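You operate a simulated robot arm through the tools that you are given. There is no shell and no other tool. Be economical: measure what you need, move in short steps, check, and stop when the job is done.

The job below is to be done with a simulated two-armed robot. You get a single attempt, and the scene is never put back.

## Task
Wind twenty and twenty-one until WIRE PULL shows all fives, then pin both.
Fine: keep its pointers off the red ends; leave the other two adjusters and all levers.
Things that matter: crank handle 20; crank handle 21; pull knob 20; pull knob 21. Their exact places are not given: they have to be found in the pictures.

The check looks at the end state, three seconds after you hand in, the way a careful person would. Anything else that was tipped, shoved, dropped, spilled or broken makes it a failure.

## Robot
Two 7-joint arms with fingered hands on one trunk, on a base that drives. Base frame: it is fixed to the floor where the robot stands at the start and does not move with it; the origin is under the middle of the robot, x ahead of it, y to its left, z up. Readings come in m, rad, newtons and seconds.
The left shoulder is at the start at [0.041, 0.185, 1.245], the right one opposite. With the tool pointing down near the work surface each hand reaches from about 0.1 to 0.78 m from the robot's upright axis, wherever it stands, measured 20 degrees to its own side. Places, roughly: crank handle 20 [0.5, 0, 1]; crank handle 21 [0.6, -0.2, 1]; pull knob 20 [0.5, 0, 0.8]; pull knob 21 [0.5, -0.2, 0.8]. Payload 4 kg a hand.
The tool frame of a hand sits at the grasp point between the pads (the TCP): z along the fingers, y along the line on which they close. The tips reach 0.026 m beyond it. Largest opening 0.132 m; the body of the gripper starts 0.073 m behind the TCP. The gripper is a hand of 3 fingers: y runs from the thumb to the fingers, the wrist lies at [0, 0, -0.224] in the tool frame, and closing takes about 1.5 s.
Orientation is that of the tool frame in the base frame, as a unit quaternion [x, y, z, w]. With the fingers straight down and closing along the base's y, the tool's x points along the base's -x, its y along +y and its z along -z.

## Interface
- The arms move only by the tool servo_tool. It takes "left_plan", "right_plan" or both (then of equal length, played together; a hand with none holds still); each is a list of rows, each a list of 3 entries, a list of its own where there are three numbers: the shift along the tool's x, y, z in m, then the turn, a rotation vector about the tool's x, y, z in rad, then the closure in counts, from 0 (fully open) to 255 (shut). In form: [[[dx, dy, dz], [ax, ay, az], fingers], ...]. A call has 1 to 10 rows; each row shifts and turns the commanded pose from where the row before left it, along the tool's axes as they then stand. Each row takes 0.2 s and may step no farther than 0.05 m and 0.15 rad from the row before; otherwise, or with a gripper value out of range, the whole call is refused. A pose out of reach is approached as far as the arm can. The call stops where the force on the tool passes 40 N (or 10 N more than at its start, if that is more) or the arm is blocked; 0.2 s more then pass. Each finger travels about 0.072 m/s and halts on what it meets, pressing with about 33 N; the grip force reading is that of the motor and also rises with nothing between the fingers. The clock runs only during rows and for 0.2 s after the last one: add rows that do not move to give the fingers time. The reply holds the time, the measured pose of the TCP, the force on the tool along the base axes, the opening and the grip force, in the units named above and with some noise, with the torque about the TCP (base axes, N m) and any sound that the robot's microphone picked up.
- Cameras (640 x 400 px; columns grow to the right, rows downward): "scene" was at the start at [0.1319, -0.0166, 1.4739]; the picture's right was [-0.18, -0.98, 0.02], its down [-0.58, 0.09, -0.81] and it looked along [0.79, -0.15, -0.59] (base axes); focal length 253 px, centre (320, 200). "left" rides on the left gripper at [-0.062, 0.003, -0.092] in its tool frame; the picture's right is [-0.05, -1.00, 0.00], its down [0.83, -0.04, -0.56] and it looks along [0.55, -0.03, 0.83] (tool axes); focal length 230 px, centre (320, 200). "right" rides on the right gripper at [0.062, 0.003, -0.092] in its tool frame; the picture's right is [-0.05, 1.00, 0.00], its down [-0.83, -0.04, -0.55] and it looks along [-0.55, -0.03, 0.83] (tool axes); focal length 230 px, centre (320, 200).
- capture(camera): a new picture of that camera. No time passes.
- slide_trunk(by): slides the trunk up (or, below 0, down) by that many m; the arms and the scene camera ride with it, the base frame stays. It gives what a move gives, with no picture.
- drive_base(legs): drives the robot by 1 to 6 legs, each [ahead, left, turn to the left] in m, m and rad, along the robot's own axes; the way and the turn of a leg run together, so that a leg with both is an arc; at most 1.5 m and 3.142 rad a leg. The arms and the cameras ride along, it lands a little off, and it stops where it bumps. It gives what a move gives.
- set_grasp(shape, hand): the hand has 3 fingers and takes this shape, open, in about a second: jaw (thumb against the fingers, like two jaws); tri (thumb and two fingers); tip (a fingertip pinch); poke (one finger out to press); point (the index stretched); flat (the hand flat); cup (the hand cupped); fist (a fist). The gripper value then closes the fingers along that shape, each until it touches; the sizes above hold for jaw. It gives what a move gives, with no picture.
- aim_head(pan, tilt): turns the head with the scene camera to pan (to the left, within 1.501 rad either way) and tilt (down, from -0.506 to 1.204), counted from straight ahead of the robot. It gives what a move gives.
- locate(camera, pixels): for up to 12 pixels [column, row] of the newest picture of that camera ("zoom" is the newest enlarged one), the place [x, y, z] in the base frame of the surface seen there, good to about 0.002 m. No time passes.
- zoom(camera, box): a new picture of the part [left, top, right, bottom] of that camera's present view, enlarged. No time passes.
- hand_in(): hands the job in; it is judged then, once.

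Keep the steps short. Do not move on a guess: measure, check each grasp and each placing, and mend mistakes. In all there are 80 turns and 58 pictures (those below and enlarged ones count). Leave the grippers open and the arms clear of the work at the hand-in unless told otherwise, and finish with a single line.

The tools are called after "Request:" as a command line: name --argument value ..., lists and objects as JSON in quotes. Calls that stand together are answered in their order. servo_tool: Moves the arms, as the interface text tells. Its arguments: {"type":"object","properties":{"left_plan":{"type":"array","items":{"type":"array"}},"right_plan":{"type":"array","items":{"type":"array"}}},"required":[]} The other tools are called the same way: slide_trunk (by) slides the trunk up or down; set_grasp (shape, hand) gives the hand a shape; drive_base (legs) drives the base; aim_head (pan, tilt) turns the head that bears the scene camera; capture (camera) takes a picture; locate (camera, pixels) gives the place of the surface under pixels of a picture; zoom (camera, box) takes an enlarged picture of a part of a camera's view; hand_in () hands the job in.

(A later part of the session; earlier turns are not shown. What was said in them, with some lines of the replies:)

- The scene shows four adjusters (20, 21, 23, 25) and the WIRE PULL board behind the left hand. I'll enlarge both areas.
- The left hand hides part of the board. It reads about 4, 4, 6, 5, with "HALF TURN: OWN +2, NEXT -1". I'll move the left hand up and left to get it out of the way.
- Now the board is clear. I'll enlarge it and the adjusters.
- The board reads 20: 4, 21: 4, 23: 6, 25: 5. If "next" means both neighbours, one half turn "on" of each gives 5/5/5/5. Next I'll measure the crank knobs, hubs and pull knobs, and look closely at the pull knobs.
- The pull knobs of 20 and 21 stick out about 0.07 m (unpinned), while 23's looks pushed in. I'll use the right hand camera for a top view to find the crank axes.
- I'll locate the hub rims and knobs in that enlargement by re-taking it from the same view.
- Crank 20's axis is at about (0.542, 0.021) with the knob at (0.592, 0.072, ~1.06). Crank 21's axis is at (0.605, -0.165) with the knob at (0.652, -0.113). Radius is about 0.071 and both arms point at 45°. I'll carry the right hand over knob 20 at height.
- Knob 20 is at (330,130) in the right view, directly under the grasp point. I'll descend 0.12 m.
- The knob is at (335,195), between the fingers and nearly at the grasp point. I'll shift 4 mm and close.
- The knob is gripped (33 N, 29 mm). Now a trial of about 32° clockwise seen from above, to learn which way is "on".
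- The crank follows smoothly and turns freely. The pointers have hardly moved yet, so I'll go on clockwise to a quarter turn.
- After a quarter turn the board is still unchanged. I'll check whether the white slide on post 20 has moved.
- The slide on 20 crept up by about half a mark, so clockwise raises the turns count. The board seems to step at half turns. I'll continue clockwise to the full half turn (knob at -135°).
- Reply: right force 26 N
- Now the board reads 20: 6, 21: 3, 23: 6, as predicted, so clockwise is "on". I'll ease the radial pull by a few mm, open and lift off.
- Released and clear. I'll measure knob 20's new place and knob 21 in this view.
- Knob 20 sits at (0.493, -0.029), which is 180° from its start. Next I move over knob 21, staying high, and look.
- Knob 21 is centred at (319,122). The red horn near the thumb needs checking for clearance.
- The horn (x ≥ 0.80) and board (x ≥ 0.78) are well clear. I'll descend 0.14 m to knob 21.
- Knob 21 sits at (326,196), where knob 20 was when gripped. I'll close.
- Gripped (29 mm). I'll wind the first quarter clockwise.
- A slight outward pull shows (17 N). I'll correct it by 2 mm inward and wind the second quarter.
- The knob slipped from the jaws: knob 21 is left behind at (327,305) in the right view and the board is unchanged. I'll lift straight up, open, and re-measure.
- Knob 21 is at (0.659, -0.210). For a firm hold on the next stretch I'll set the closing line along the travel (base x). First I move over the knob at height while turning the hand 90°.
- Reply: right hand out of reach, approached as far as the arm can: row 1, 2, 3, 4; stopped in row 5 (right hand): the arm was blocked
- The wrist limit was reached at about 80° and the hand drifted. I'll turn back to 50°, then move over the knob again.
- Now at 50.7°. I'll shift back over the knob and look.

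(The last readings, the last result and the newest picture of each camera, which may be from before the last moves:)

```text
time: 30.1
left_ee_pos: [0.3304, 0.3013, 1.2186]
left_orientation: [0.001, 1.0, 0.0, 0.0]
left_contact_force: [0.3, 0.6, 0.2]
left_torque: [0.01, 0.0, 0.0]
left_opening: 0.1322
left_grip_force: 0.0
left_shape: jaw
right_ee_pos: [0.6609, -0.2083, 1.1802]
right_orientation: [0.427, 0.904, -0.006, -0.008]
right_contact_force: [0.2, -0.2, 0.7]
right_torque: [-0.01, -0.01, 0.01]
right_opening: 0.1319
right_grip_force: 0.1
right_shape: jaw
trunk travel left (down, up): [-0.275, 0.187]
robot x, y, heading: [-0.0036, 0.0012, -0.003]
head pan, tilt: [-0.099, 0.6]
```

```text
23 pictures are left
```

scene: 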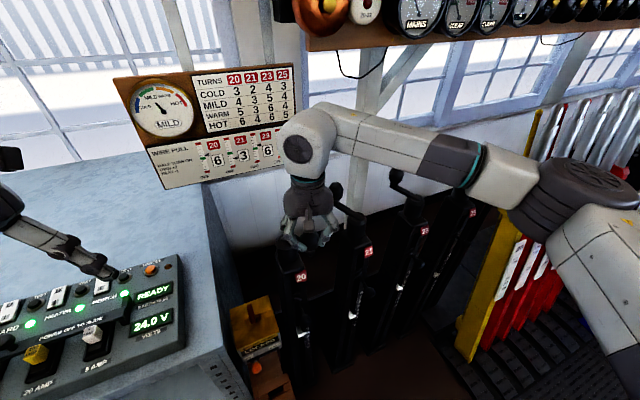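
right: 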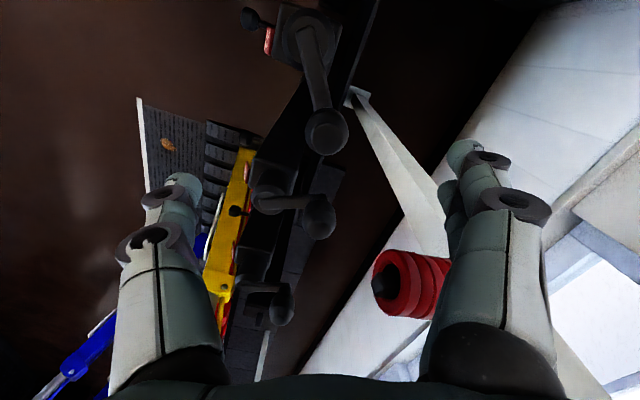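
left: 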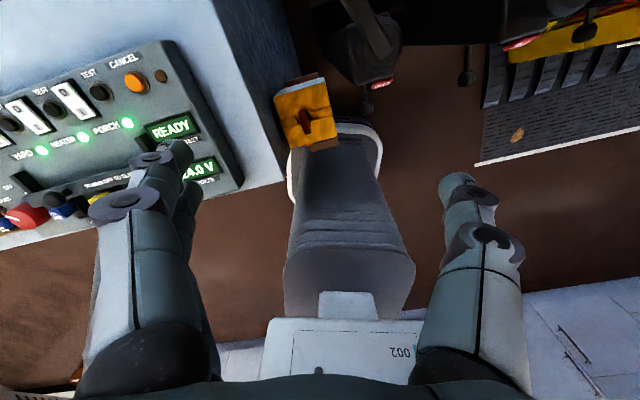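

The knob is at (326,132), under the grasp point, and clear of knob 23 at (320,218). I'll descend 0.112 m and grip.

Request:
servo_tool --right_plan '[[[0, 0, 0.04], [0, 0, 0], 0], [[0, 0, 0.04], [0, 0, 0], 0], [[0, 0, 0.034], [0, 0, 0], 0], [[0, 0, 0], [0, 0, 0], 0]]'

Request:
capture --camera "right"

```text
time: 31.1
left_ee_pos: [0.3306, 0.3012, 1.2186]
left_orientation: [0.001, 1.0, 0.001, 0.0]
left_contact_force: [-0.1, 0.4, 0.5]
left_torque: [0.0, 0.02, -0.02]
left_opening: 0.1317
left_grip_force: 0.0
left_shape: jaw
right_ee_pos: [0.6607, -0.2078, 1.0666]
right_orientation: [0.427, 0.904, -0.006, -0.008]
right_contact_force: [-0.1, 0.1, 0.0]
right_torque: [0.01, -0.01, 0.0]
right_opening: 0.1317
right_grip_force: 0.0
right_shape: jaw
trunk travel left (down, up): [-0.275, 0.187]
robot x, y, heading: [-0.0031, 0.0019, 0.001]
head pan, tilt: [-0.099, 0.6]
```

```text
22 pictures are left
```

right: 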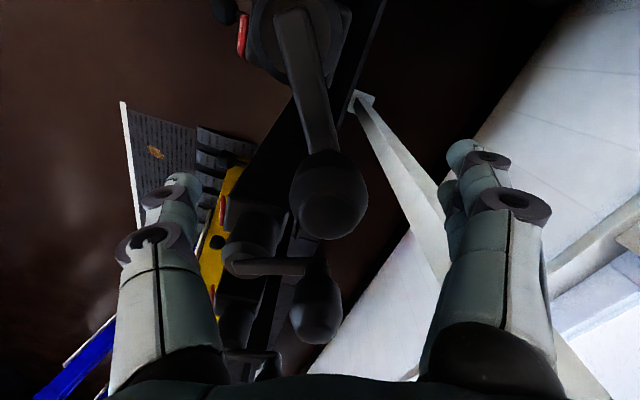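

The knob is centred at (329,198). I'll close on it.

Request:
servo_tool --right_plan '[[[0, 0.003, 0.005], [0, 0, 0], 120], [[0, 0, 0], [0, 0, 0], 255], [[0, 0, 0], [0, 0, 0], 255], [[0, 0, 0], [0, 0, 0], 255], [[0, 0, 0], [0, 0, 0], 255], [[0, 0, 0], [0, 0, 0], 255], [[0, 0, 0], [0, 0, 0], 255]]'

```text
time: 32.6
left_ee_pos: [0.3303, 0.3017, 1.2202]
left_orientation: [0.001, 1.0, 0.001, 0.0]
left_contact_force: [-0.7, 0.0, 0.3]
left_torque: [0.01, -0.03, 0.02]
left_opening: 0.1319
left_grip_force: 0.0
left_shape: jaw
right_ee_pos: [0.6634, -0.2067, 1.0611]
right_orientation: [0.427, 0.904, -0.006, -0.009]
right_contact_force: [-2.9, 1.7, -4.2]
right_torque: [0.03, 0.07, 0.02]
right_opening: 0.03
right_grip_force: 32.9
right_shape: jaw
trunk travel left (down, up): [-0.275, 0.187]
robot x, y, heading: [-0.0061, -0.0011, 0.002]
head pan, tilt: [-0.099, 0.6]
```

Firmly gripped (30 mm). I'll wind the first half of the remaining arc, then check.

Request:
servo_tool --right_plan '[[[-0.0011, -0.0128, 0], [0, 0, 0], 255], [[0.0011, -0.0128, 0], [0, 0, 0], 255], [[0.0035, -0.0124, 0], [0, 0, 0], 255], [[0.0057, -0.0115, 0], [0, 0, 0], 255], [[0.0077, -0.0104, 0], [0, 0, 0], 255], [[0, 0, 0], [0, 0, 0], 255]]'

Request:
capture --camera "right"

```text
time: 34.0
left_ee_pos: [0.3321, 0.3001, 1.2195]
left_orientation: [0.001, 1.0, 0.0, -0.001]
left_contact_force: [-0.2, -0.1, 0.0]
left_torque: [0.01, -0.01, -0.02]
left_opening: 0.132
left_grip_force: 0.1
left_shape: jaw
right_ee_pos: [0.6072, -0.2352, 1.0625]
right_orientation: [0.427, 0.904, -0.006, -0.01]
right_contact_force: [-0.6, -1.2, -14.0]
right_torque: [0.01, -0.03, -0.03]
right_opening: 0.0294
right_grip_force: 33.2
right_shape: jaw
trunk travel left (down, up): [-0.275, 0.187]
robot x, y, heading: [-0.0041, -0.0018, -0.004]
head pan, tilt: [-0.099, 0.6]
```

```text
21 pictures are left
```

right: 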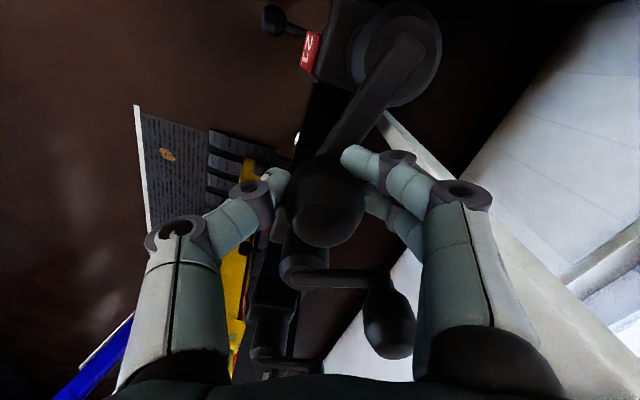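

Still held and following. I'll complete the arc to -135°.

Request:
servo_tool --right_plan '[[[0.0094, -0.0087, 0], [0, 0, 0], 255], [[0.0108, -0.0069, 0], [0, 0, 0], 255], [[0.012, -0.0048, 0], [0, 0, 0], 255], [[0.0133, -0.0026, 0], [0, 0, 0], 255], [[0, 0, 0], [0, 0, 0], 255]]'

Request:
capture --camera "right"

Request:
zoom --camera "scene" --box '[110, 60, 310, 190]'

```text
time: 35.2
left_ee_pos: [0.3292, 0.2998, 1.2207]
left_orientation: [0.0, 1.0, 0.0, 0.001]
left_contact_force: [-0.4, 0.3, 0.5]
left_torque: [0.02, -0.01, 0.01]
left_opening: 0.1319
left_grip_force: 0.0
left_shape: jaw
right_ee_pos: [0.5757, -0.227, 1.0609]
right_orientation: [0.425, 0.905, -0.003, -0.008]
right_contact_force: [-4.7, -14.1, 9.3]
right_torque: [-0.39, 0.18, -0.08]
right_opening: 0.029
right_grip_force: 33.1
right_shape: jaw
right hand out of reach, approached as far as the arm can: row 3, 4
trunk travel left (down, up): [-0.275, 0.187]
robot x, y, heading: [-0.0002, 0.0003, -0.001]
head pan, tilt: [-0.099, 0.6]
```

```text
20 pictures are left
```

right: 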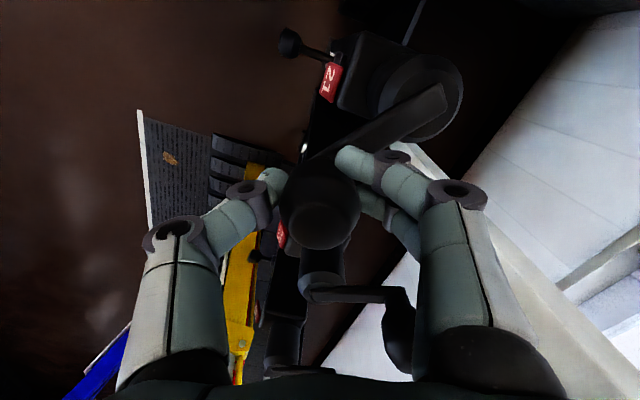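

```text
3.08 times, centred on (210, 125) of scene
```

zoom: 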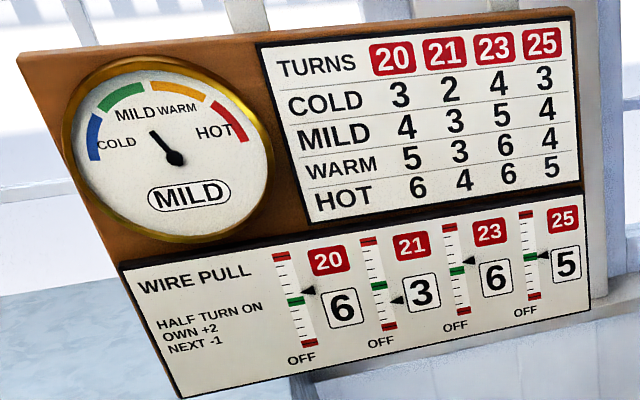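

The wrist limit stopped the arc slightly early; the knob is still gripped at (320,195). I'll unwind the wrist a little while holding the knob, which also lets the arm reach the commanded place.

Request:
servo_tool --right_plan '[[[0, 0, 0], [0, 0, -0.12], 255], [[0, 0, 0], [0, 0, -0.12], 255], [[0, 0, 0], [0, 0, -0.12], 255], [[0, 0, 0], [0, 0, -0.12], 255], [[0, 0, 0], [0, 0, -0.12], 255], [[0, 0, 0], [0, 0, 0], 255]]'

Request:
capture --camera "right"

```text
time: 36.6
left_ee_pos: [0.327, 0.2982, 1.2207]
left_orientation: [0.001, 1.0, 0.0, 0.002]
left_contact_force: [-0.8, -0.4, 0.4]
left_torque: [0.0, 0.0, -0.04]
left_opening: 0.1318
left_grip_force: 0.0
left_shape: jaw
right_ee_pos: [0.5729, -0.2256, 1.0591]
right_orientation: [0.14, 0.99, -0.002, -0.009]
right_contact_force: [-8.2, -20.4, 23.8]
right_torque: [-0.95, 0.17, -0.15]
right_opening: 0.032
right_grip_force: 33.0
right_shape: jaw
trunk travel left (down, up): [-0.275, 0.187]
robot x, y, heading: [-0.0027, -0.0026, -0.002]
head pan, tilt: [-0.099, 0.6]
```

```text
18 pictures are left
```

right: 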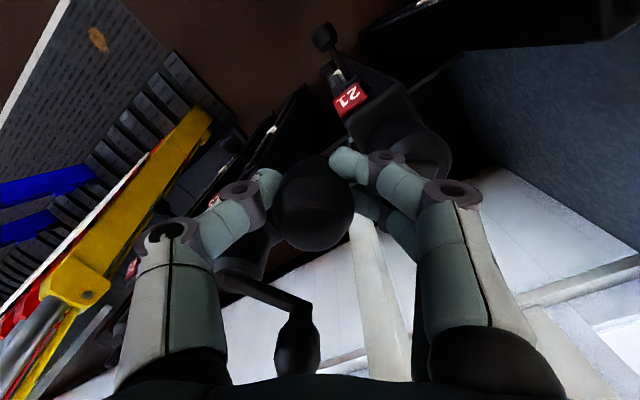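

Still gripped, knob angle about -118°. I'll finish the last 17°, easing the outward and downward load.

Request:
servo_tool --right_plan '[[[0.0, 0.001, -0.002], [0, 0, 0], 255], [[0.0103, 0.0034, 0], [0, 0, 0], 255], [[0.0096, 0.0044, 0], [0, 0, 0], 255], [[0, 0, 0], [0, 0, 0], 255]]'

Request:
zoom --camera "scene" --box '[110, 60, 310, 190]'

```text
time: 37.6
left_ee_pos: [0.3272, 0.2979, 1.2216]
left_orientation: [0.001, 1.0, 0.0, 0.002]
left_contact_force: [-0.6, 0.0, 0.1]
left_torque: [-0.03, 0.01, 0.0]
left_opening: 0.1317
left_grip_force: 0.1
left_shape: jaw
right_ee_pos: [0.5546, -0.213, 1.0616]
right_orientation: [0.139, 0.99, -0.003, -0.012]
right_contact_force: [-21.4, -19.1, 9.6]
right_torque: [-0.83, 0.46, -0.22]
right_opening: 0.0322
right_grip_force: 33.4
right_shape: jaw
trunk travel left (down, up): [-0.275, 0.187]
robot x, y, heading: [-0.0017, 0.0028, -0.001]
head pan, tilt: [-0.099, 0.6]
```

```text
3.08 times, centred on (210, 125) of scene
```

zoom: 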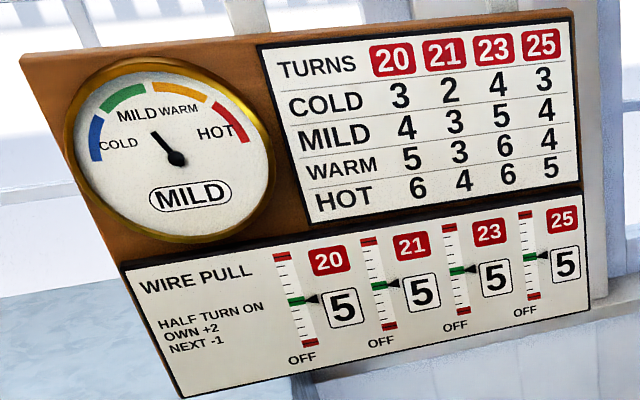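

All four show 5 with pointers on green. I'll ease the load, open and lift.

Request:
servo_tool --right_plan '[[[-0.0014, 0.0025, 0], [0, 0, 0], 255], [[0, 0, 0], [0, 0, 0], 200], [[0, 0, 0], [0, 0, 0], 100], [[0, 0, 0], [0, 0, 0], 0], [[0, 0, 0], [0, 0, 0], 0], [[0, 0, 0], [0, 0, 0], 0], [[0, 0, -0.04], [0, 0, -0.1], 0], [[0, 0, -0.05], [0, 0, -0.1], 0], [[0, 0, -0.05], [0, 0, -0.08], 0]]'

Request:
capture --camera "right"

```text
time: 39.6
left_ee_pos: [0.3288, 0.302, 1.2198]
left_orientation: [0.0, 1.0, -0.003, -0.001]
left_contact_force: [-0.6, -0.1, 0.7]
left_torque: [0.0, 0.01, -0.02]
left_opening: 0.1319
left_grip_force: 0.1
left_shape: jaw
right_ee_pos: [0.5651, -0.2053, 1.2041]
right_orientation: [0.0, 1.0, -0.002, -0.01]
right_contact_force: [-0.2, -0.4, 1.2]
right_torque: [-0.02, -0.02, -0.03]
right_opening: 0.1317
right_grip_force: 0.1
right_shape: jaw
trunk travel left (down, up): [-0.275, 0.187]
robot x, y, heading: [-0.0026, -0.0035, -0.003]
head pan, tilt: [-0.099, 0.6]
```

```text
16 pictures are left
```

right: 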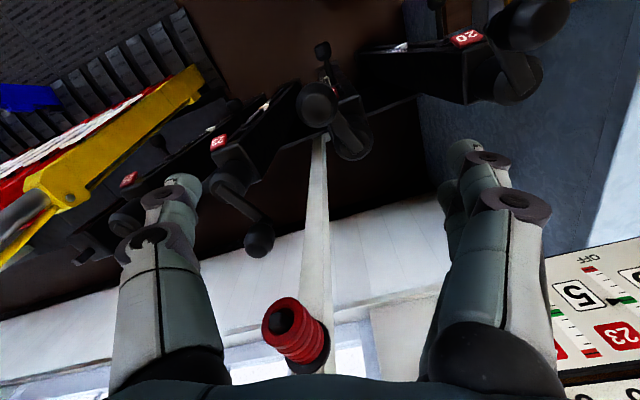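

Released. Both cranks are now at the back-right, at z > 1.03. Next are the pull knobs: I'll take a scene picture to measure them and what stands near them.

Request:
capture --camera "scene"

Request:
locate --camera "scene" --pixels '[[307, 318], [307, 325], [303, 318], [371, 293], [371, 299], [232, 310], [280, 345], [270, 300], [290, 380], [228, 355], [425, 263], [415, 247]]'

```text
15 pictures are left
```

scene: 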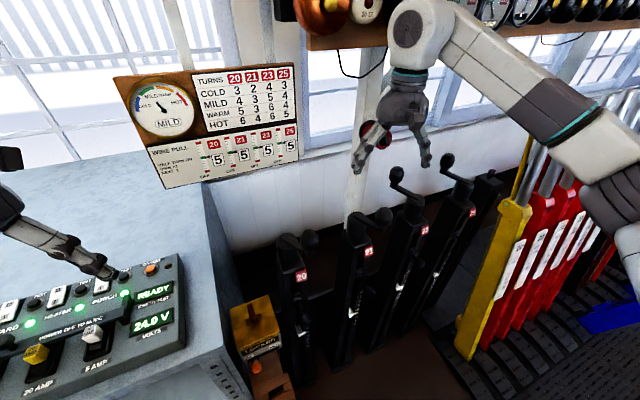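

```text
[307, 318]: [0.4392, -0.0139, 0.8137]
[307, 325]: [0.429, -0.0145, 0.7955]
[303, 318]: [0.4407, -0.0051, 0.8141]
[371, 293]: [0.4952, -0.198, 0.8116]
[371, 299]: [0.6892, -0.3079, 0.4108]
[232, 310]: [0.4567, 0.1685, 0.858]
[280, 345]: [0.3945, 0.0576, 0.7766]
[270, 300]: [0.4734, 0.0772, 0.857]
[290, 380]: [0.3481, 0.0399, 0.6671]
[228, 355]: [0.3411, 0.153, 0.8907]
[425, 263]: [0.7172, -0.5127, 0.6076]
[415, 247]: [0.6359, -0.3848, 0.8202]
```

Pull knob 20's front is at about (0.43, -0.011, 0.805) and 21's at about (0.49, -0.198, 0.805). The stems point in along (0.97, 0.23). The yellow box (y ≥ 0.058) stays clear if the hand points along that line. I'll back the hand off, come down and yaw 13.6°.

Request:
servo_tool --right_plan '[[[0.046, 0, 0], [0, 0, 0], 0], [[0.046, 0, 0], [0, 0, 0], 0], [[0.046, 0, 0], [0, 0, 0], 0], [[0.046, 0, 0], [0, 0, 0], 0], [[0, 0, 0.045], [0, 0, -0.12], 255], [[0, 0, 0.045], [0, 0, -0.117], 255], [[0, 0, 0.045], [0, 0, 0], 255], [[0, 0, 0.045], [0, 0, 0], 255], [[0, 0, 0], [0, 0, 0], 255]]'

Request:
servo_tool --right_plan '[[[0, 0, 0], [0, -0.145, 0], 255], [[0, 0, 0], [0, -0.145, 0], 255], [[0, 0, 0], [0, -0.145, 0], 255], [[0, 0, 0], [0, -0.145, 0], 255], [[0, 0, 0], [0, -0.145, 0], 255], [[0, 0, 0], [0, -0.145, 0], 255], [[0, 0, 0], [0, 0, 0], 255]]'

```text
time: 41.6
left_ee_pos: [0.329, 0.3002, 1.2187]
left_orientation: [0.001, 1.0, 0.0, 0.0]
left_contact_force: [0.1, 1.0, -1.3]
left_torque: [0.01, -0.01, -0.01]
left_opening: 0.1321
left_grip_force: 0.0
left_shape: jaw
right_ee_pos: [0.3804, -0.2087, 1.0253]
right_orientation: [-0.118, 0.993, -0.001, -0.01]
right_contact_force: [0.6, 0.5, -0.2]
right_torque: [-0.04, 0.03, -0.01]
right_opening: 0.0002
right_grip_force: 18.9
right_shape: jaw
trunk travel left (down, up): [-0.275, 0.187]
robot x, y, heading: [0.0005, -0.002, -0.0]
head pan, tilt: [-0.099, 0.6]
```

```text
time: 43.2
left_ee_pos: [0.3304, 0.3011, 1.219]
left_orientation: [0.0, 1.0, 0.001, 0.0]
left_contact_force: [-0.8, 0.8, 0.7]
left_torque: [0.0, -0.02, 0.01]
left_opening: 0.1319
left_grip_force: 0.1
left_shape: jaw
right_ee_pos: [0.3777, -0.2079, 1.0244]
right_orientation: [-0.114, 0.961, 0.031, 0.251]
right_contact_force: [-0.3, 0.3, 0.0]
right_torque: [0.01, 0.0, -0.01]
right_opening: 0.0
right_grip_force: 33.0
right_shape: jaw
right hand out of reach, approached as far as the arm can: row 5, 6
trunk travel left (down, up): [-0.275, 0.187]
robot x, y, heading: [0.0022, -0.0016, -0.005]
head pan, tilt: [-0.099, 0.6]
```

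The pitch stopped at about 29° because the wrist is folded too close to the shoulder. I'll lower the hand 0.18 m first, where there's room, then pitch further.

Request:
servo_tool --right_plan '[[[0.0216, 0, 0.0394], [0, 0, 0], 255], [[0.0216, 0, 0.0394], [0, 0, 0], 255], [[0.0216, 0, 0.0394], [0, 0, 0], 255], [[0.0216, 0, 0.0394], [0, 0, 0], 255], [[0, 0, 0], [0, -0.14, 0], 255], [[0, 0, 0], [0, -0.14, 0], 255], [[0, 0, 0], [0, -0.14, 0], 255], [[0, 0, 0], [0, -0.14, 0], 255], [[0, 0, 0], [0, 0, 0], 255]]'

```text
time: 45.2
left_ee_pos: [0.3308, 0.3008, 1.2186]
left_orientation: [0.0, 1.0, 0.0, 0.001]
left_contact_force: [0.7, -1.0, -0.7]
left_torque: [0.05, 0.02, 0.03]
left_opening: 0.1317
left_grip_force: 0.2
left_shape: jaw
right_ee_pos: [0.3801, -0.2086, 0.8432]
right_orientation: [-0.11, 0.929, 0.043, 0.35]
right_contact_force: [0.2, -0.5, 0.2]
right_torque: [-0.02, 0.02, -0.01]
right_opening: 0.0
right_grip_force: 33.3
right_shape: jaw
right hand out of reach, approached as far as the arm can: row 6, 7, 8
trunk travel left (down, up): [-0.275, 0.187]
robot x, y, heading: [-0.0056, 0.0002, -0.002]
head pan, tilt: [-0.099, 0.6]
```

Pitch is now 41°, which is enough to push and stay clear of the crank knobs. Next I bring the closed fingertips in line just in front of pull knob 21 and look.

Request:
servo_tool --right_plan '[[[0.0205, -0.011, 0.0233], [0, 0, 0], 255], [[-0.0225, 0, 0.0198], [0, 0, 0], 255], [[-0.015, 0, 0.0132], [0, 0, 0], 255], [[0, 0, 0], [0, 0, 0], 255]]'

Request:
capture --camera "right"

Request:
zoom --camera "scene" --box '[270, 200, 470, 370]'

```text
time: 46.2
left_ee_pos: [0.33, 0.3, 1.2203]
left_orientation: [0.001, 1.0, 0.0, 0.0]
left_contact_force: [0.5, 0.9, -0.4]
left_torque: [0.01, -0.04, -0.02]
left_opening: 0.1321
left_grip_force: 0.0
left_shape: jaw
right_ee_pos: [0.4295, -0.209, 0.8111]
right_orientation: [-0.11, 0.929, 0.043, 0.349]
right_contact_force: [0.7, -0.3, 0.4]
right_torque: [-0.01, -0.02, -0.02]
right_opening: 0.0
right_grip_force: 32.9
right_shape: jaw
trunk travel left (down, up): [-0.275, 0.187]
robot x, y, heading: [-0.0015, -0.0014, 0.001]
head pan, tilt: [-0.099, 0.6]
```

```text
14 pictures are left
```

right: 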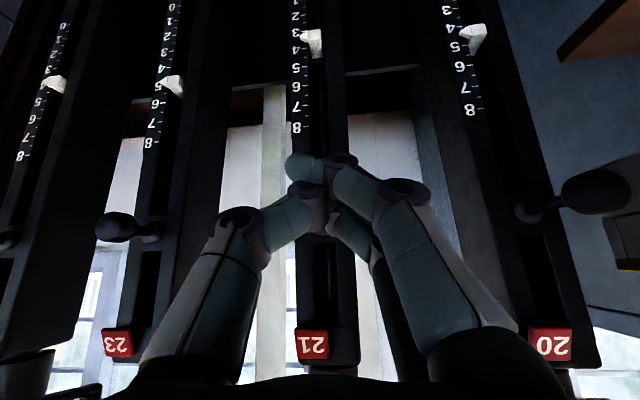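

```text
2.35 times, centred on (370, 285) of scene
```

zoom: 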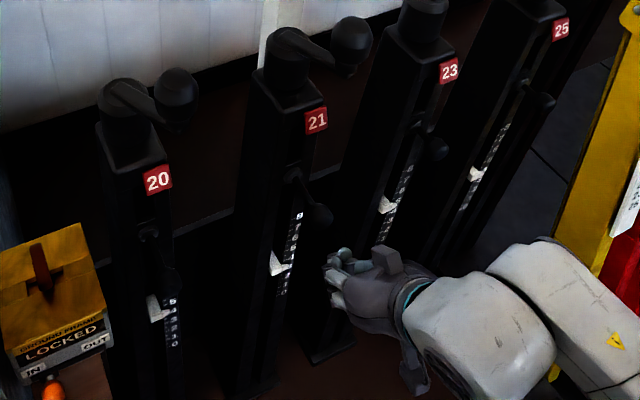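

The fingertips are just in front of knob 21, near (340,260) in the enlargement, with the ball at (320,213). I'll measure both.

Request:
locate --camera "zoom" --pixels '[[320, 213], [313, 207], [327, 215], [320, 222], [340, 252], [332, 272], [345, 265], [437, 148], [296, 178], [160, 265]]'

```text
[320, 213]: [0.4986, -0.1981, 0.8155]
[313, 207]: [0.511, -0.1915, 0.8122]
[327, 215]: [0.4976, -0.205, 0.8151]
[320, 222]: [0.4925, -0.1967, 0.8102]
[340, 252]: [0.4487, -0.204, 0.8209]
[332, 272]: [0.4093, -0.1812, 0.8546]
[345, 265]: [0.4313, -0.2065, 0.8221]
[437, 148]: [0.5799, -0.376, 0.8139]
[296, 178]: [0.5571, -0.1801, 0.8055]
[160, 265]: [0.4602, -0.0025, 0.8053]
```

Aligned. I'll push forward along the stem in small steps, watching the force.

Request:
servo_tool --right_plan '[[[-0.0075, 0, 0.0066], [0, 0, 0], 255], [[-0.0075, 0, 0.0066], [0, 0, 0], 255], [[-0.0075, 0, 0.0066], [0, 0, 0], 255], [[-0.0075, 0, 0.0066], [0, 0, 0], 255], [[-0.006, 0, 0.0053], [0, 0, 0], 255], [[0, 0, 0], [0, 0, 0], 255]]'

Request:
zoom --camera "scene" --box '[310, 230, 430, 330]'

```text
time: 47.6
left_ee_pos: [0.3281, 0.3007, 1.2204]
left_orientation: [0.001, 1.0, 0.001, 0.002]
left_contact_force: [1.1, 0.0, -0.6]
left_torque: [-0.01, 0.01, -0.01]
left_opening: 0.1318
left_grip_force: 0.0
left_shape: jaw
right_ee_pos: [0.4701, -0.1948, 0.8106]
right_orientation: [-0.11, 0.93, 0.044, 0.347]
right_contact_force: [-28.0, -0.8, -3.5]
right_torque: [0.05, 0.26, -0.28]
right_opening: 0.0
right_grip_force: 33.0
right_shape: jaw
trunk travel left (down, up): [-0.275, 0.187]
robot x, y, heading: [-0.0052, 0.0003, 0.001]
head pan, tilt: [-0.099, 0.6]
```

```text
4.00 times, centred on (370, 280) of scene
```

zoom: 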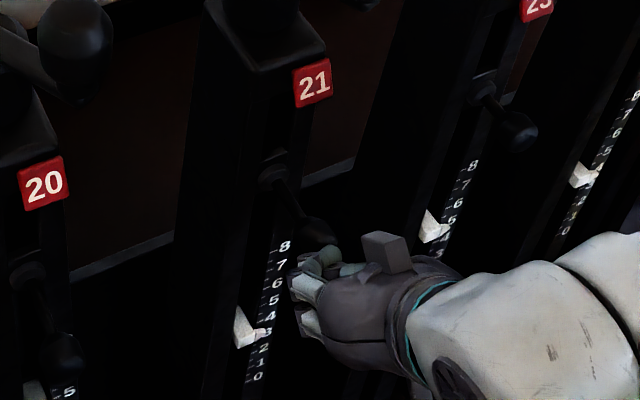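

Contact: 28 N and the knob hasn't obviously moved yet. I'll push a bit further.

Request:
servo_tool --right_plan '[[[-0.0045, 0, 0.004], [0, 0, 0], 255], [[-0.0045, 0, 0.004], [0, 0, 0], 255], [[-0.0045, 0, 0.004], [0, 0, 0], 255], [[-0.0045, 0, 0.004], [0, 0, 0], 255], [[0, 0, 0], [0, 0, 0], 255]]'

Request:
zoom --camera "scene" --box '[310, 230, 430, 330]'

```text
time: 48.0
left_ee_pos: [0.3293, 0.3001, 1.2196]
left_orientation: [0.001, 1.0, 0.0, 0.0]
left_contact_force: [-0.3, -0.6, 0.2]
left_torque: [0.01, 0.03, 0.0]
left_opening: 0.1319
left_grip_force: 0.0
left_shape: jaw
right_ee_pos: [0.4733, -0.194, 0.809]
right_orientation: [-0.109, 0.932, 0.044, 0.343]
right_contact_force: [-17.3, -2.7, 5.1]
right_torque: [-0.05, -0.14, -0.3]
right_opening: 0.0
right_grip_force: 32.6
right_shape: jaw
trunk travel left (down, up): [-0.275, 0.187]
robot x, y, heading: [-0.0006, -0.0035, -0.002]
head pan, tilt: [-0.099, 0.6]
stopped in row 1 (right hand): the force on the tool passed its limit at 42 N (the readings are from after the stop); the commanded pose is now the measured one
```

```text
4.00 times, centred on (370, 280) of scene
```

zoom: 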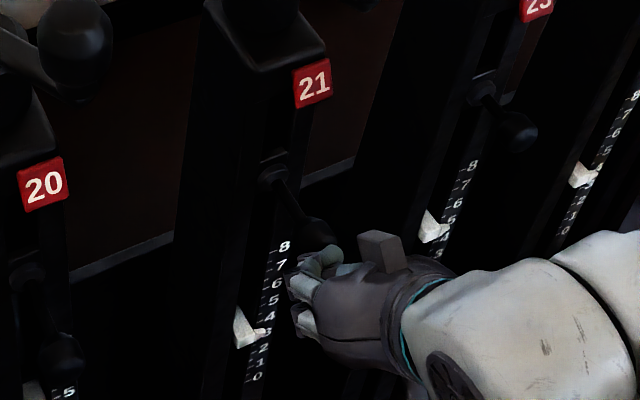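

42 N and the knob holds. The pin probably needs the crank closer to exactly a half turn, so I'll back off a little and measure both crank angles precisely.

Request:
servo_tool --right_plan '[[[0.015, 0, -0.0132], [0, 0, 0], 255], [[0, 0, 0], [0, 0, 0], 255]]'

Request:
zoom --camera "scene" --box '[270, 195, 410, 285]'

```text
time: 48.6
left_ee_pos: [0.3302, 0.3005, 1.2201]
left_orientation: [0.001, 1.0, 0.0, 0.0]
left_contact_force: [-0.2, -0.9, 0.7]
left_torque: [0.0, -0.02, 0.0]
left_opening: 0.1321
left_grip_force: 0.0
left_shape: jaw
right_ee_pos: [0.4557, -0.1992, 0.8096]
right_orientation: [-0.109, 0.932, 0.043, 0.344]
right_contact_force: [-1.0, 0.8, -0.5]
right_torque: [0.0, -0.01, 0.04]
right_opening: 0.0
right_grip_force: 32.7
right_shape: jaw
trunk travel left (down, up): [-0.275, 0.187]
robot x, y, heading: [-0.0047, -0.0031, 0.002]
head pan, tilt: [-0.099, 0.6]
```

```text
4.44 times, centred on (340, 240) of scene
```

zoom: 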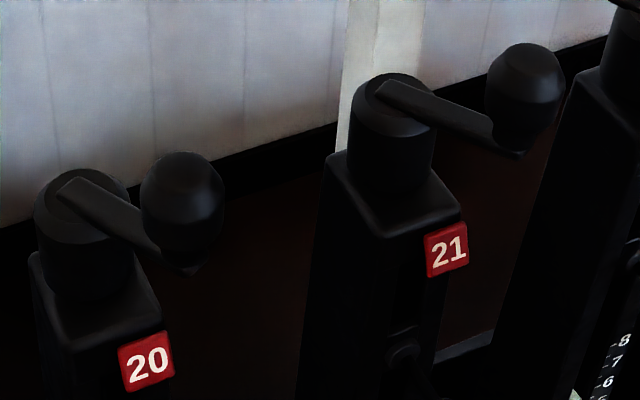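

Crank 21's arm looks less turned than 20's. I'll measure them.

Request:
locate --camera "zoom" --pixels '[[182, 195], [142, 195], [223, 195], [182, 156], [526, 85], [487, 85], [565, 85], [526, 47], [85, 190], [395, 95], [120, 235], [460, 130]]'

```text
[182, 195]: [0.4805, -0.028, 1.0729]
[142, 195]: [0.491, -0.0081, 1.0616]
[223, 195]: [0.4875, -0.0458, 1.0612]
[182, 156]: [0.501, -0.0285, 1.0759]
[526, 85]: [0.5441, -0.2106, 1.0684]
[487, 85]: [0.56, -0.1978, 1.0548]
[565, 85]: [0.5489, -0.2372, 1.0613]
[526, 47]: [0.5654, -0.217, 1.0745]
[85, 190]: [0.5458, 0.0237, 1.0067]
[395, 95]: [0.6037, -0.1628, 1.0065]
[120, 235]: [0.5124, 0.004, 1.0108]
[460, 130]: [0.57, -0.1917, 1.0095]
```

Crank 21 seems to lag 20 by about 3–4°. I'll test pull knob 20 first to learn how the pin behaves: back off, then move sideways in front of knob 20.

Request:
servo_tool --right_plan '[[[0.0262, 0, -0.0231], [0, 0, 0], 255], [[0.0262, 0, -0.0231], [0, 0, 0], 255], [[-0.007, 0.0389, 0.0063], [0, 0, 0], 255], [[-0.007, 0.0389, 0.0063], [0, 0, 0], 255], [[-0.007, 0.0389, 0.0063], [0, 0, 0], 255], [[-0.007, 0.0389, 0.0063], [0, 0, 0], 255], [[-0.007, 0.0389, 0.0063], [0, 0, 0], 255], [[0, 0, 0], [0, 0, 0], 255]]'

Request:
zoom --camera "scene" --box '[240, 260, 400, 370]'

```text
time: 50.0
left_ee_pos: [0.3304, 0.2986, 1.2206]
left_orientation: [0.001, 1.0, 0.0, 0.0]
left_contact_force: [-0.5, -0.6, 0.1]
left_torque: [0.03, -0.01, -0.01]
left_opening: 0.132
left_grip_force: 0.0
left_shape: jaw
right_ee_pos: [0.359, -0.1912, 0.7777]
right_orientation: [-0.214, 0.915, -0.01, 0.342]
right_contact_force: [-0.2, 0.3, -0.6]
right_torque: [0.02, -0.03, -0.01]
right_opening: 0.0
right_grip_force: 33.6
right_shape: jaw
right hand out of reach, approached as far as the arm can: row 3, 4, 5, 6
trunk travel left (down, up): [-0.275, 0.187]
robot x, y, heading: [-0.0056, 0.0026, 0.001]
head pan, tilt: [-0.099, 0.6]
stopped in row 6 (right hand): the arm was blocked; the commanded pose is now the measured one
```

```text
3.64 times, centred on (320, 315) of scene
```

zoom: 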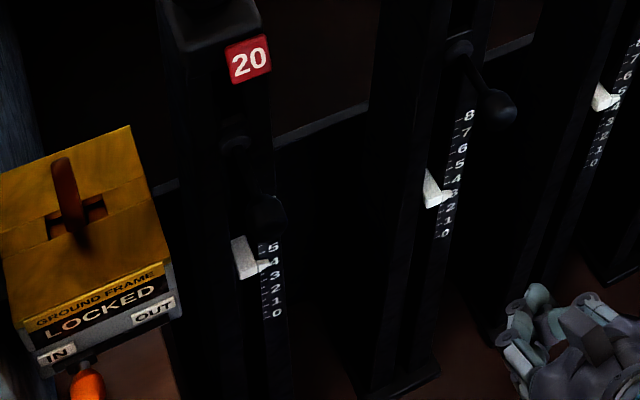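

The right arm cannot reach there with so much pitch. The slides now read 4 and 3, matching the MILD row. I'll reduce the pitch to about 18°, which still clears crank knob 20.

Request:
servo_tool --right_plan '[[[0, 0, -0.01], [0, 0.14, 0], 255], [[0, 0, -0.01], [0, 0.13, 0], 255], [[0, 0, -0.01], [0, 0.1, 0], 255], [[0, 0, 0], [0, 0, 0], 255]]'

```text
time: 50.5
left_ee_pos: [0.328, 0.299, 1.2191]
left_orientation: [0.0, 1.0, 0.0, 0.0]
left_contact_force: [0.1, 0.3, -0.9]
left_torque: [0.0, 0.02, 0.0]
left_opening: 0.1322
left_grip_force: 0.1
left_shape: jaw
right_ee_pos: [0.3217, -0.2572, 0.768]
right_orientation: [-0.307, 0.912, -0.07, 0.263]
right_contact_force: [-0.2, 0.2, -0.2]
right_torque: [0.0, -0.02, -0.01]
right_opening: 0.0
right_grip_force: 32.8
right_shape: jaw
right hand out of reach, approached as far as the arm can: row 1, 2
trunk travel left (down, up): [-0.275, 0.187]
robot x, y, heading: [-0.0049, 0.0003, -0.002]
head pan, tilt: [-0.099, 0.6]
stopped in row 2 (right hand): the arm was blocked; the commanded pose is now the measured one
```

The arm is in an awkward fold. I'll move it up and forward out of it.

Request:
servo_tool --right_plan '[[[-0.0309, -0.0221, -0.0236], [0, 0, 0], 255], [[-0.0309, -0.0221, -0.0236], [0, 0, 0], 255], [[-0.0309, -0.0221, -0.0236], [0, 0, 0], 255], [[-0.0175, -0.0116, -0.0341], [0, 0, 0], 255], [[-0.0175, -0.0116, -0.0341], [0, 0, 0], 255], [[0, 0, 0], [0, 0, 0], 255]]'

```text
time: 51.9
left_ee_pos: [0.3287, 0.3, 1.2193]
left_orientation: [0.0, 1.0, 0.0, 0.001]
left_contact_force: [0.0, 0.2, 0.9]
left_torque: [0.04, -0.01, -0.02]
left_opening: 0.1322
left_grip_force: 0.0
left_shape: jaw
right_ee_pos: [0.382, -0.2558, 0.9674]
right_orientation: [-0.305, 0.912, -0.069, 0.264]
right_contact_force: [-0.1, -1.0, 0.3]
right_torque: [0.04, -0.03, 0.03]
right_opening: 0.0001
right_grip_force: 32.7
right_shape: jaw
trunk travel left (down, up): [-0.275, 0.187]
robot x, y, heading: [-0.0029, 0.004, 0.0]
head pan, tilt: [-0.099, 0.6]
```

Free now. I'll correct the orientation to 20° pitch and 13.6° yaw.

Request:
servo_tool --right_plan '[[[0, 0, 0], [-0.033, 0.0435, 0.107], 255], [[0, 0, 0], [-0.033, 0.0435, 0.107], 255], [[0, 0, 0], [-0.033, 0.0435, 0.107], 255], [[0, 0, 0], [-0.033, 0.0435, 0.107], 255], [[0, 0, 0], [0, 0, 0], 255]]'

```text
time: 53.1
left_ee_pos: [0.329, 0.301, 1.2205]
left_orientation: [0.0, 1.0, 0.0, -0.001]
left_contact_force: [-0.5, -0.8, 0.5]
left_torque: [-0.02, 0.0, 0.01]
left_opening: 0.1317
left_grip_force: 0.2
left_shape: jaw
right_ee_pos: [0.3818, -0.2569, 0.9688]
right_orientation: [-0.114, 0.978, 0.022, 0.172]
right_contact_force: [0.4, -0.2, -0.4]
right_torque: [-0.03, -0.03, -0.01]
right_opening: 0.0
right_grip_force: 33.4
right_shape: jaw
trunk travel left (down, up): [-0.275, 0.187]
robot x, y, heading: [-0.0033, -0.0015, -0.003]
head pan, tilt: [-0.099, 0.6]
```

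Orientation is good. Next I go sideways at height, then down in front of pull knob 20.

Request:
servo_tool --right_plan '[[[-0.0086, 0.0379, 0.0031], [0, 0, 0], 255], [[-0.0086, 0.0379, 0.0031], [0, 0, 0], 255], [[-0.0086, 0.0379, 0.0031], [0, 0, 0], 255], [[-0.0086, 0.0379, 0.0031], [0, 0, 0], 255], [[-0.0086, 0.0379, 0.0031], [0, 0, 0], 255], [[-0.0086, 0.0379, 0.0031], [0, 0, 0], 255], [[0.0133, 0, 0.0367], [0, 0, 0], 255], [[0.0133, 0, 0.0367], [0, 0, 0], 255], [[0, 0, 0], [0, 0, 0], 255]]'

```text
time: 55.1
left_ee_pos: [0.3292, 0.3015, 1.2187]
left_orientation: [0.0, 1.0, -0.001, 0.0]
left_contact_force: [-0.8, -0.5, 0.1]
left_torque: [0.0, -0.02, 0.01]
left_opening: 0.1318
left_grip_force: 0.0
left_shape: jaw
right_ee_pos: [0.3809, -0.0225, 0.8891]
right_orientation: [-0.113, 0.978, 0.021, 0.173]
right_contact_force: [0.0, -0.5, 0.1]
right_torque: [-0.02, -0.02, -0.03]
right_opening: 0.0
right_grip_force: 33.0
right_shape: jaw
trunk travel left (down, up): [-0.275, 0.187]
robot x, y, heading: [-0.0022, -0.0012, 0.001]
head pan, tilt: [-0.099, 0.6]
```

On target. I'll come down the last 0.078 m and look.

Request:
servo_tool --right_plan '[[[0.0133, 0, 0.0367], [0, 0, 0], 255], [[0.0133, 0, 0.0367], [0, 0, 0], 255], [[0, 0, 0], [0, 0, 0], 255]]'

Request:
zoom --camera "scene" --box '[230, 220, 400, 380]'

```text
time: 55.9
left_ee_pos: [0.3299, 0.3022, 1.2202]
left_orientation: [0.0, 1.0, 0.0, 0.0]
left_contact_force: [-0.1, 0.0, -0.6]
left_torque: [0.0, 0.0, 0.02]
left_opening: 0.1319
left_grip_force: 0.0
left_shape: jaw
right_ee_pos: [0.3804, -0.0196, 0.8101]
right_orientation: [-0.115, 0.978, 0.022, 0.172]
right_contact_force: [0.2, 0.2, -0.7]
right_torque: [-0.01, -0.04, -0.04]
right_opening: 0.0
right_grip_force: 33.4
right_shape: jaw
trunk travel left (down, up): [-0.275, 0.187]
robot x, y, heading: [-0.002, -0.0013, -0.002]
head pan, tilt: [-0.099, 0.6]
```

```text
2.50 times, centred on (315, 300) of scene
```

zoom: 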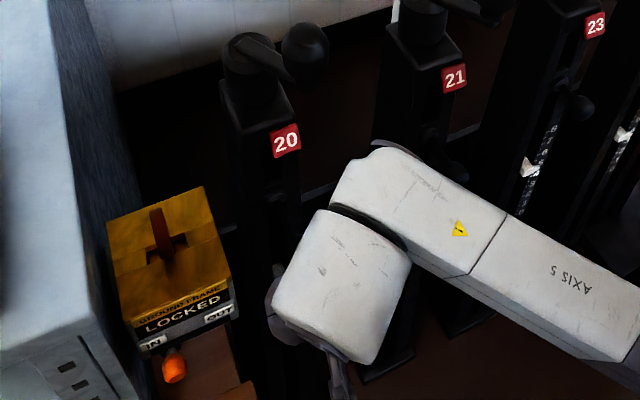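

The arm hides the knob, but the pose readings agree with the measured place. I'll push along the stem in 1 cm steps.

Request:
servo_tool --right_plan '[[[-0.0094, 0, 0.0034], [0, 0, 0], 255], [[-0.0094, 0, 0.0034], [0, 0, 0], 255], [[-0.0094, 0, 0.0034], [0, 0, 0], 255], [[-0.0094, 0, 0.0034], [0, 0, 0], 255], [[-0.0047, 0, 0.0017], [0, 0, 0], 255], [[-0.0047, 0, 0.0017], [0, 0, 0], 255], [[-0.0047, 0, 0.0017], [0, 0, 0], 255], [[-0.0047, 0, 0.0017], [0, 0, 0], 255], [[0, 0, 0], [0, 0, 0], 255]]'

Request:
capture --camera "right"

```text
time: 57.7
left_ee_pos: [0.3277, 0.302, 1.2204]
left_orientation: [0.0, 1.0, -0.001, 0.001]
left_contact_force: [0.5, 0.6, -0.4]
left_torque: [0.01, -0.03, 0.02]
left_opening: 0.1318
left_grip_force: 0.1
left_shape: jaw
right_ee_pos: [0.4313, -0.0082, 0.8109]
right_orientation: [-0.118, 0.979, 0.023, 0.162]
right_contact_force: [-20.1, -4.0, 6.8]
right_torque: [-0.05, 0.09, -0.2]
right_opening: 0.0
right_grip_force: 33.1
right_shape: jaw
trunk travel left (down, up): [-0.275, 0.187]
robot x, y, heading: [-0.0033, 0.0001, -0.002]
head pan, tilt: [-0.099, 0.6]
stopped in row 9 (right hand): the force on the tool passed its limit at 42 N (the readings are from after the stop); the commanded pose is now the measured one
```

```text
7 pictures are left
```

right: 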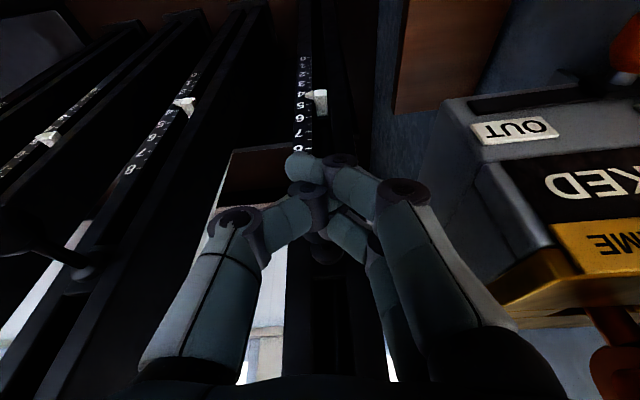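

42 N was reached. I'll back off, lift and move right to see whether knob 20 went in.

Request:
servo_tool --right_plan '[[[0.047, 0, -0.017], [0, 0, 0], 255], [[-0.0133, 0, -0.0367], [0, 0, 0], 255], [[-0.0133, 0, -0.0367], [0, 0, 0], 255], [[-0.0133, 0, -0.0367], [0, 0, 0], 255], [[-0.0133, 0, -0.0367], [0, 0, 0], 255], [[0.0086, -0.0379, -0.0031], [0, 0, 0], 255], [[0.0086, -0.0379, -0.0031], [0, 0, 0], 255], [[0.0086, -0.0379, -0.0031], [0, 0, 0], 255], [[0.0086, -0.0379, -0.0031], [0, 0, 0], 255], [[0.0086, -0.0379, -0.0031], [0, 0, 0], 255]]'

Request:
zoom --camera "scene" --box '[230, 190, 470, 340]'

```text
time: 59.9
left_ee_pos: [0.3283, 0.2997, 1.2205]
left_orientation: [-0.001, 1.0, 0.001, -0.001]
left_contact_force: [0.4, -0.4, -0.8]
left_torque: [0.03, 0.0, 0.0]
left_opening: 0.1319
left_grip_force: 0.0
left_shape: jaw
right_ee_pos: [0.3888, -0.2164, 0.9655]
right_orientation: [-0.116, 0.979, 0.021, 0.164]
right_contact_force: [0.1, 0.2, -0.6]
right_torque: [0.02, 0.0, -0.01]
right_opening: 0.0
right_grip_force: 33.4
right_shape: jaw
trunk travel left (down, up): [-0.275, 0.187]
robot x, y, heading: [-0.0049, -0.0028, 0.001]
head pan, tilt: [-0.099, 0.6]
```

```text
2.67 times, centred on (350, 265) of scene
```

zoom: 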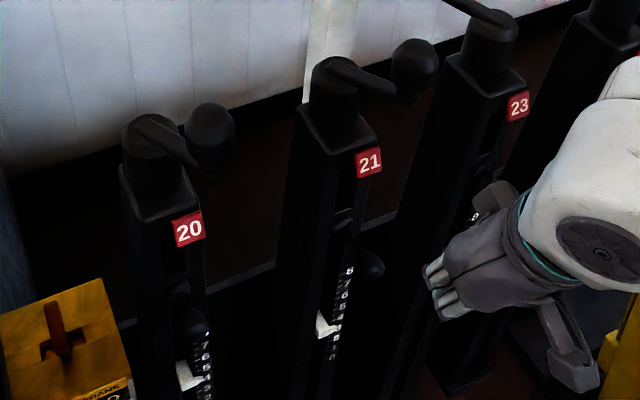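

Knob 20's stem now looks short: it sits at (195,322) and the 7 on its scale shows. I'll measure both.

Request:
locate --camera "zoom" --pixels '[[195, 322], [195, 328], [182, 290], [371, 263], [371, 268], [345, 215], [413, 60], [395, 60], [432, 60], [211, 125], [192, 125], [231, 125]]'

```text
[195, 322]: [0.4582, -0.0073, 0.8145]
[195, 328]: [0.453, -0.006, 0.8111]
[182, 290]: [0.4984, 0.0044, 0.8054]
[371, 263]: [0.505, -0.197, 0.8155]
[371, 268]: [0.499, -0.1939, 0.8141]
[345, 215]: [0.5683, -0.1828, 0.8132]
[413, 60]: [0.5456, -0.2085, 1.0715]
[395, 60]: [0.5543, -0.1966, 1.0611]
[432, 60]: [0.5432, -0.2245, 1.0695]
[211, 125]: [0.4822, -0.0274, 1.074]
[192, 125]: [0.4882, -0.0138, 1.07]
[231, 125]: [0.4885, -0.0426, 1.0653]
```

Knob 20 moved in 2 cm and now matches 23's depth: it is pinned. Knob 21 moved only about 6 mm. I'll repeat the push on 21 with the hand pose that worked for 20.

Request:
servo_tool --right_plan '[[[0.0133, 0, 0.0367], [0, 0, 0], 255], [[0.0133, 0, 0.0367], [0, 0, 0], 255], [[0.0133, 0, 0.0367], [0, 0, 0], 255], [[0.0133, 0, 0.0367], [0, 0, 0], 255], [[-0.0235, 0, 0.0085], [0, 0, 0], 255], [[-0.0235, 0, 0.0085], [0, 0, 0], 255], [[0, 0, 0], [0, 0, 0], 255]]'

Request:
servo_tool --right_plan '[[[-0.0094, 0, 0.0034], [0, 0, 0], 255], [[-0.0094, 0, 0.0034], [0, 0, 0], 255], [[-0.0047, 0, 0.0017], [0, 0, 0], 255], [[-0.0047, 0, 0.0017], [0, 0, 0], 255], [[-0.0047, 0, 0.0017], [0, 0, 0], 255], [[-0.0047, 0, 0.0017], [0, 0, 0], 255], [[-0.0047, 0, 0.0017], [0, 0, 0], 255], [[-0.0047, 0, 0.0017], [0, 0, 0], 255], [[-0.0047, 0, 0.0017], [0, 0, 0], 255], [[-0.0047, 0, 0.0017], [0, 0, 0], 255]]'

```text
time: 61.5
left_ee_pos: [0.328, 0.2988, 1.2195]
left_orientation: [0.001, 1.0, 0.0, 0.001]
left_contact_force: [0.4, -0.7, 0.4]
left_torque: [0.02, -0.03, 0.02]
left_opening: 0.1319
left_grip_force: 0.0
left_shape: jaw
right_ee_pos: [0.4361, -0.203, 0.8106]
right_orientation: [-0.117, 0.979, 0.023, 0.164]
right_contact_force: [0.3, 0.4, 0.2]
right_torque: [0.0, -0.01, -0.03]
right_opening: 0.0
right_grip_force: 32.6
right_shape: jaw
trunk travel left (down, up): [-0.275, 0.187]
robot x, y, heading: [-0.0079, -0.004, 0.001]
head pan, tilt: [-0.099, 0.6]
```

```text
time: 63.7
left_ee_pos: [0.3269, 0.3007, 1.2203]
left_orientation: [0.001, 1.0, 0.0, 0.001]
left_contact_force: [-0.5, -0.4, 0.3]
left_torque: [-0.02, -0.02, 0.02]
left_opening: 0.132
left_grip_force: 0.1
left_shape: jaw
right_ee_pos: [0.4905, -0.1906, 0.8089]
right_orientation: [-0.117, 0.98, 0.022, 0.163]
right_contact_force: [-10.8, -3.7, -1.2]
right_torque: [-0.01, 0.09, -0.16]
right_opening: 0.0
right_grip_force: 32.8
right_shape: jaw
trunk travel left (down, up): [-0.275, 0.187]
robot x, y, heading: [-0.002, -0.0006, -0.005]
head pan, tilt: [-0.099, 0.6]
```

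It moved to x = 0.4905 at only 11 N, so the pin is sliding in. I'll continue until it bottoms.

Request:
servo_tool --right_plan '[[[-0.0047, 0, 0.0017], [0, 0, 0], 255], [[-0.0047, 0, 0.0017], [0, 0, 0], 255], [[-0.0047, 0, 0.0017], [0, 0, 0], 255], [[0, 0, 0], [0, 0, 0], 255]]'

```text
time: 64.3
left_ee_pos: [0.328, 0.3002, 1.2206]
left_orientation: [0.001, 1.0, -0.001, 0.0]
left_contact_force: [0.3, 0.5, -0.8]
left_torque: [0.0, 0.06, 0.05]
left_opening: 0.1319
left_grip_force: 0.1
left_shape: jaw
right_ee_pos: [0.4916, -0.1899, 0.8064]
right_orientation: [-0.118, 0.981, 0.022, 0.154]
right_contact_force: [-22.3, -4.8, 6.1]
right_torque: [-0.05, 0.1, -0.24]
right_opening: 0.0
right_grip_force: 32.8
right_shape: jaw
trunk travel left (down, up): [-0.275, 0.187]
robot x, y, heading: [-0.0067, 0.0034, -0.006]
head pan, tilt: [-0.099, 0.6]
stopped in row 2 (right hand): the force on the tool passed its limit at 43 N (the readings are from after the stop); the commanded pose is now the measured one
```

It bottomed at 0.4916, as expected for fully in. I'll back off, lift clear and open.

Request:
servo_tool --right_plan '[[[0.045, 0, -0.0163], [0, 0, 0], 255], [[0.045, 0, -0.0163], [0, 0, 0], 255], [[-0.0133, 0, -0.0367], [0, 0, 0], 255], [[-0.0133, 0, -0.0367], [0, 0, 0], 255], [[-0.0133, 0, -0.0367], [0, 0, 0], 255], [[-0.0133, 0, -0.0367], [0, 0, 0], 255], [[0.0086, -0.0379, -0.0031], [0, 0, 0], 100], [[0.0086, -0.0379, -0.0031], [0, 0, 0], 0], [[0, 0, 0], [0, 0, 0], 0], [[0, 0, 0], [0, 0, 0], 0]]'

Request:
zoom --camera "scene" --box '[230, 190, 470, 340]'

Request:
locate --camera "zoom" --pixels '[[195, 322], [195, 328], [362, 252], [362, 257], [366, 258]]'

Request:
zoom --camera "scene" --box '[110, 60, 310, 190]'

```text
time: 66.5
left_ee_pos: [0.3286, 0.2994, 1.2202]
left_orientation: [0.0, 1.0, 0.0, 0.001]
left_contact_force: [0.6, 0.2, 0.1]
left_torque: [0.04, 0.0, 0.0]
left_opening: 0.1319
left_grip_force: 0.1
left_shape: jaw
right_ee_pos: [0.4035, -0.2896, 0.9658]
right_orientation: [-0.118, 0.98, 0.022, 0.157]
right_contact_force: [0.2, 0.3, 0.3]
right_torque: [0.0, 0.0, 0.01]
right_opening: 0.107
right_grip_force: 0.1
right_shape: jaw
trunk travel left (down, up): [-0.275, 0.187]
robot x, y, heading: [-0.0037, -0.0039, -0.001]
head pan, tilt: [-0.099, 0.6]
```

```text
2.67 times, centred on (350, 265) of scene
```

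zoom: 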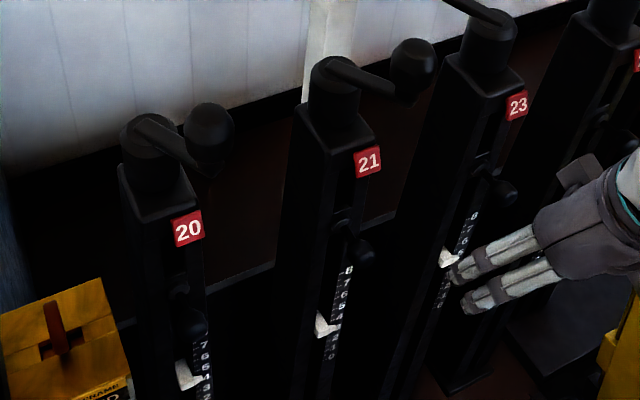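

```text
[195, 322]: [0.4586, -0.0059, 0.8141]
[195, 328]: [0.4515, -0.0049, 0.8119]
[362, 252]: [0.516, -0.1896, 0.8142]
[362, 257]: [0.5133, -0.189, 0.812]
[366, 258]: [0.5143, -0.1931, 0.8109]
```

```text
3.08 times, centred on (210, 125) of scene
```

zoom: 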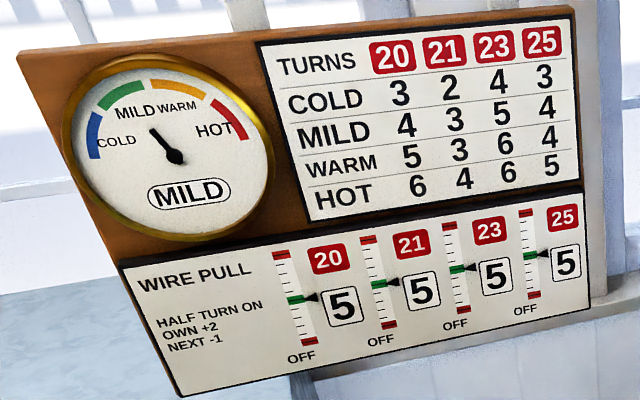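

Both knobs are in, at equal depth, and the board reads 5 5 5 5. I'll raise the right hand well clear, fully open.

Request:
servo_tool --right_plan '[[[-0.0133, 0, -0.0367], [0, 0, 0], 0], [[-0.0133, 0, -0.0367], [0, 0, 0], 0], [[-0.0133, 0, -0.0367], [0, 0, 0], 0], [[0, 0, 0], [0, 0, 0], 0], [[0, 0, 0], [0, 0, 0], 0]]'

Request:
capture --camera "scene"

```text
time: 67.7
left_ee_pos: [0.3294, 0.2996, 1.2193]
left_orientation: [0.001, 1.0, -0.001, 0.0]
left_contact_force: [-0.3, -0.2, 0.8]
left_torque: [0.02, 0.02, 0.03]
left_opening: 0.1318
left_grip_force: 0.1
left_shape: jaw
right_ee_pos: [0.4065, -0.2851, 1.0811]
right_orientation: [-0.117, 0.981, 0.021, 0.156]
right_contact_force: [-0.9, 0.6, -0.1]
right_torque: [0.01, -0.03, 0.03]
right_opening: 0.1321
right_grip_force: 0.1
right_shape: jaw
trunk travel left (down, up): [-0.275, 0.187]
robot x, y, heading: [-0.0037, -0.0019, -0.01]
head pan, tilt: [-0.099, 0.6]
```

```text
3 pictures are left
```

scene: 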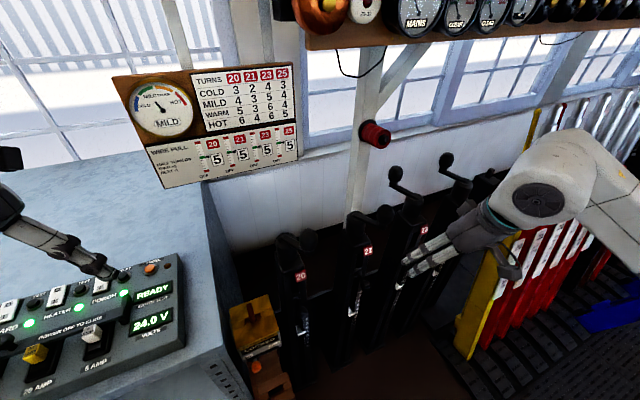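

All fives, both pins in, and cranks 23 and 25 and the levers are untouched. The hands are open and clear, so I'll hand in.

Request:
hand_in

```text
The job is handed in.
```

WIRE PULL shows 5-5-5-5 after one clockwise half turn each on 20 and 21, both pull knobs are pushed in, and the job is handed in.
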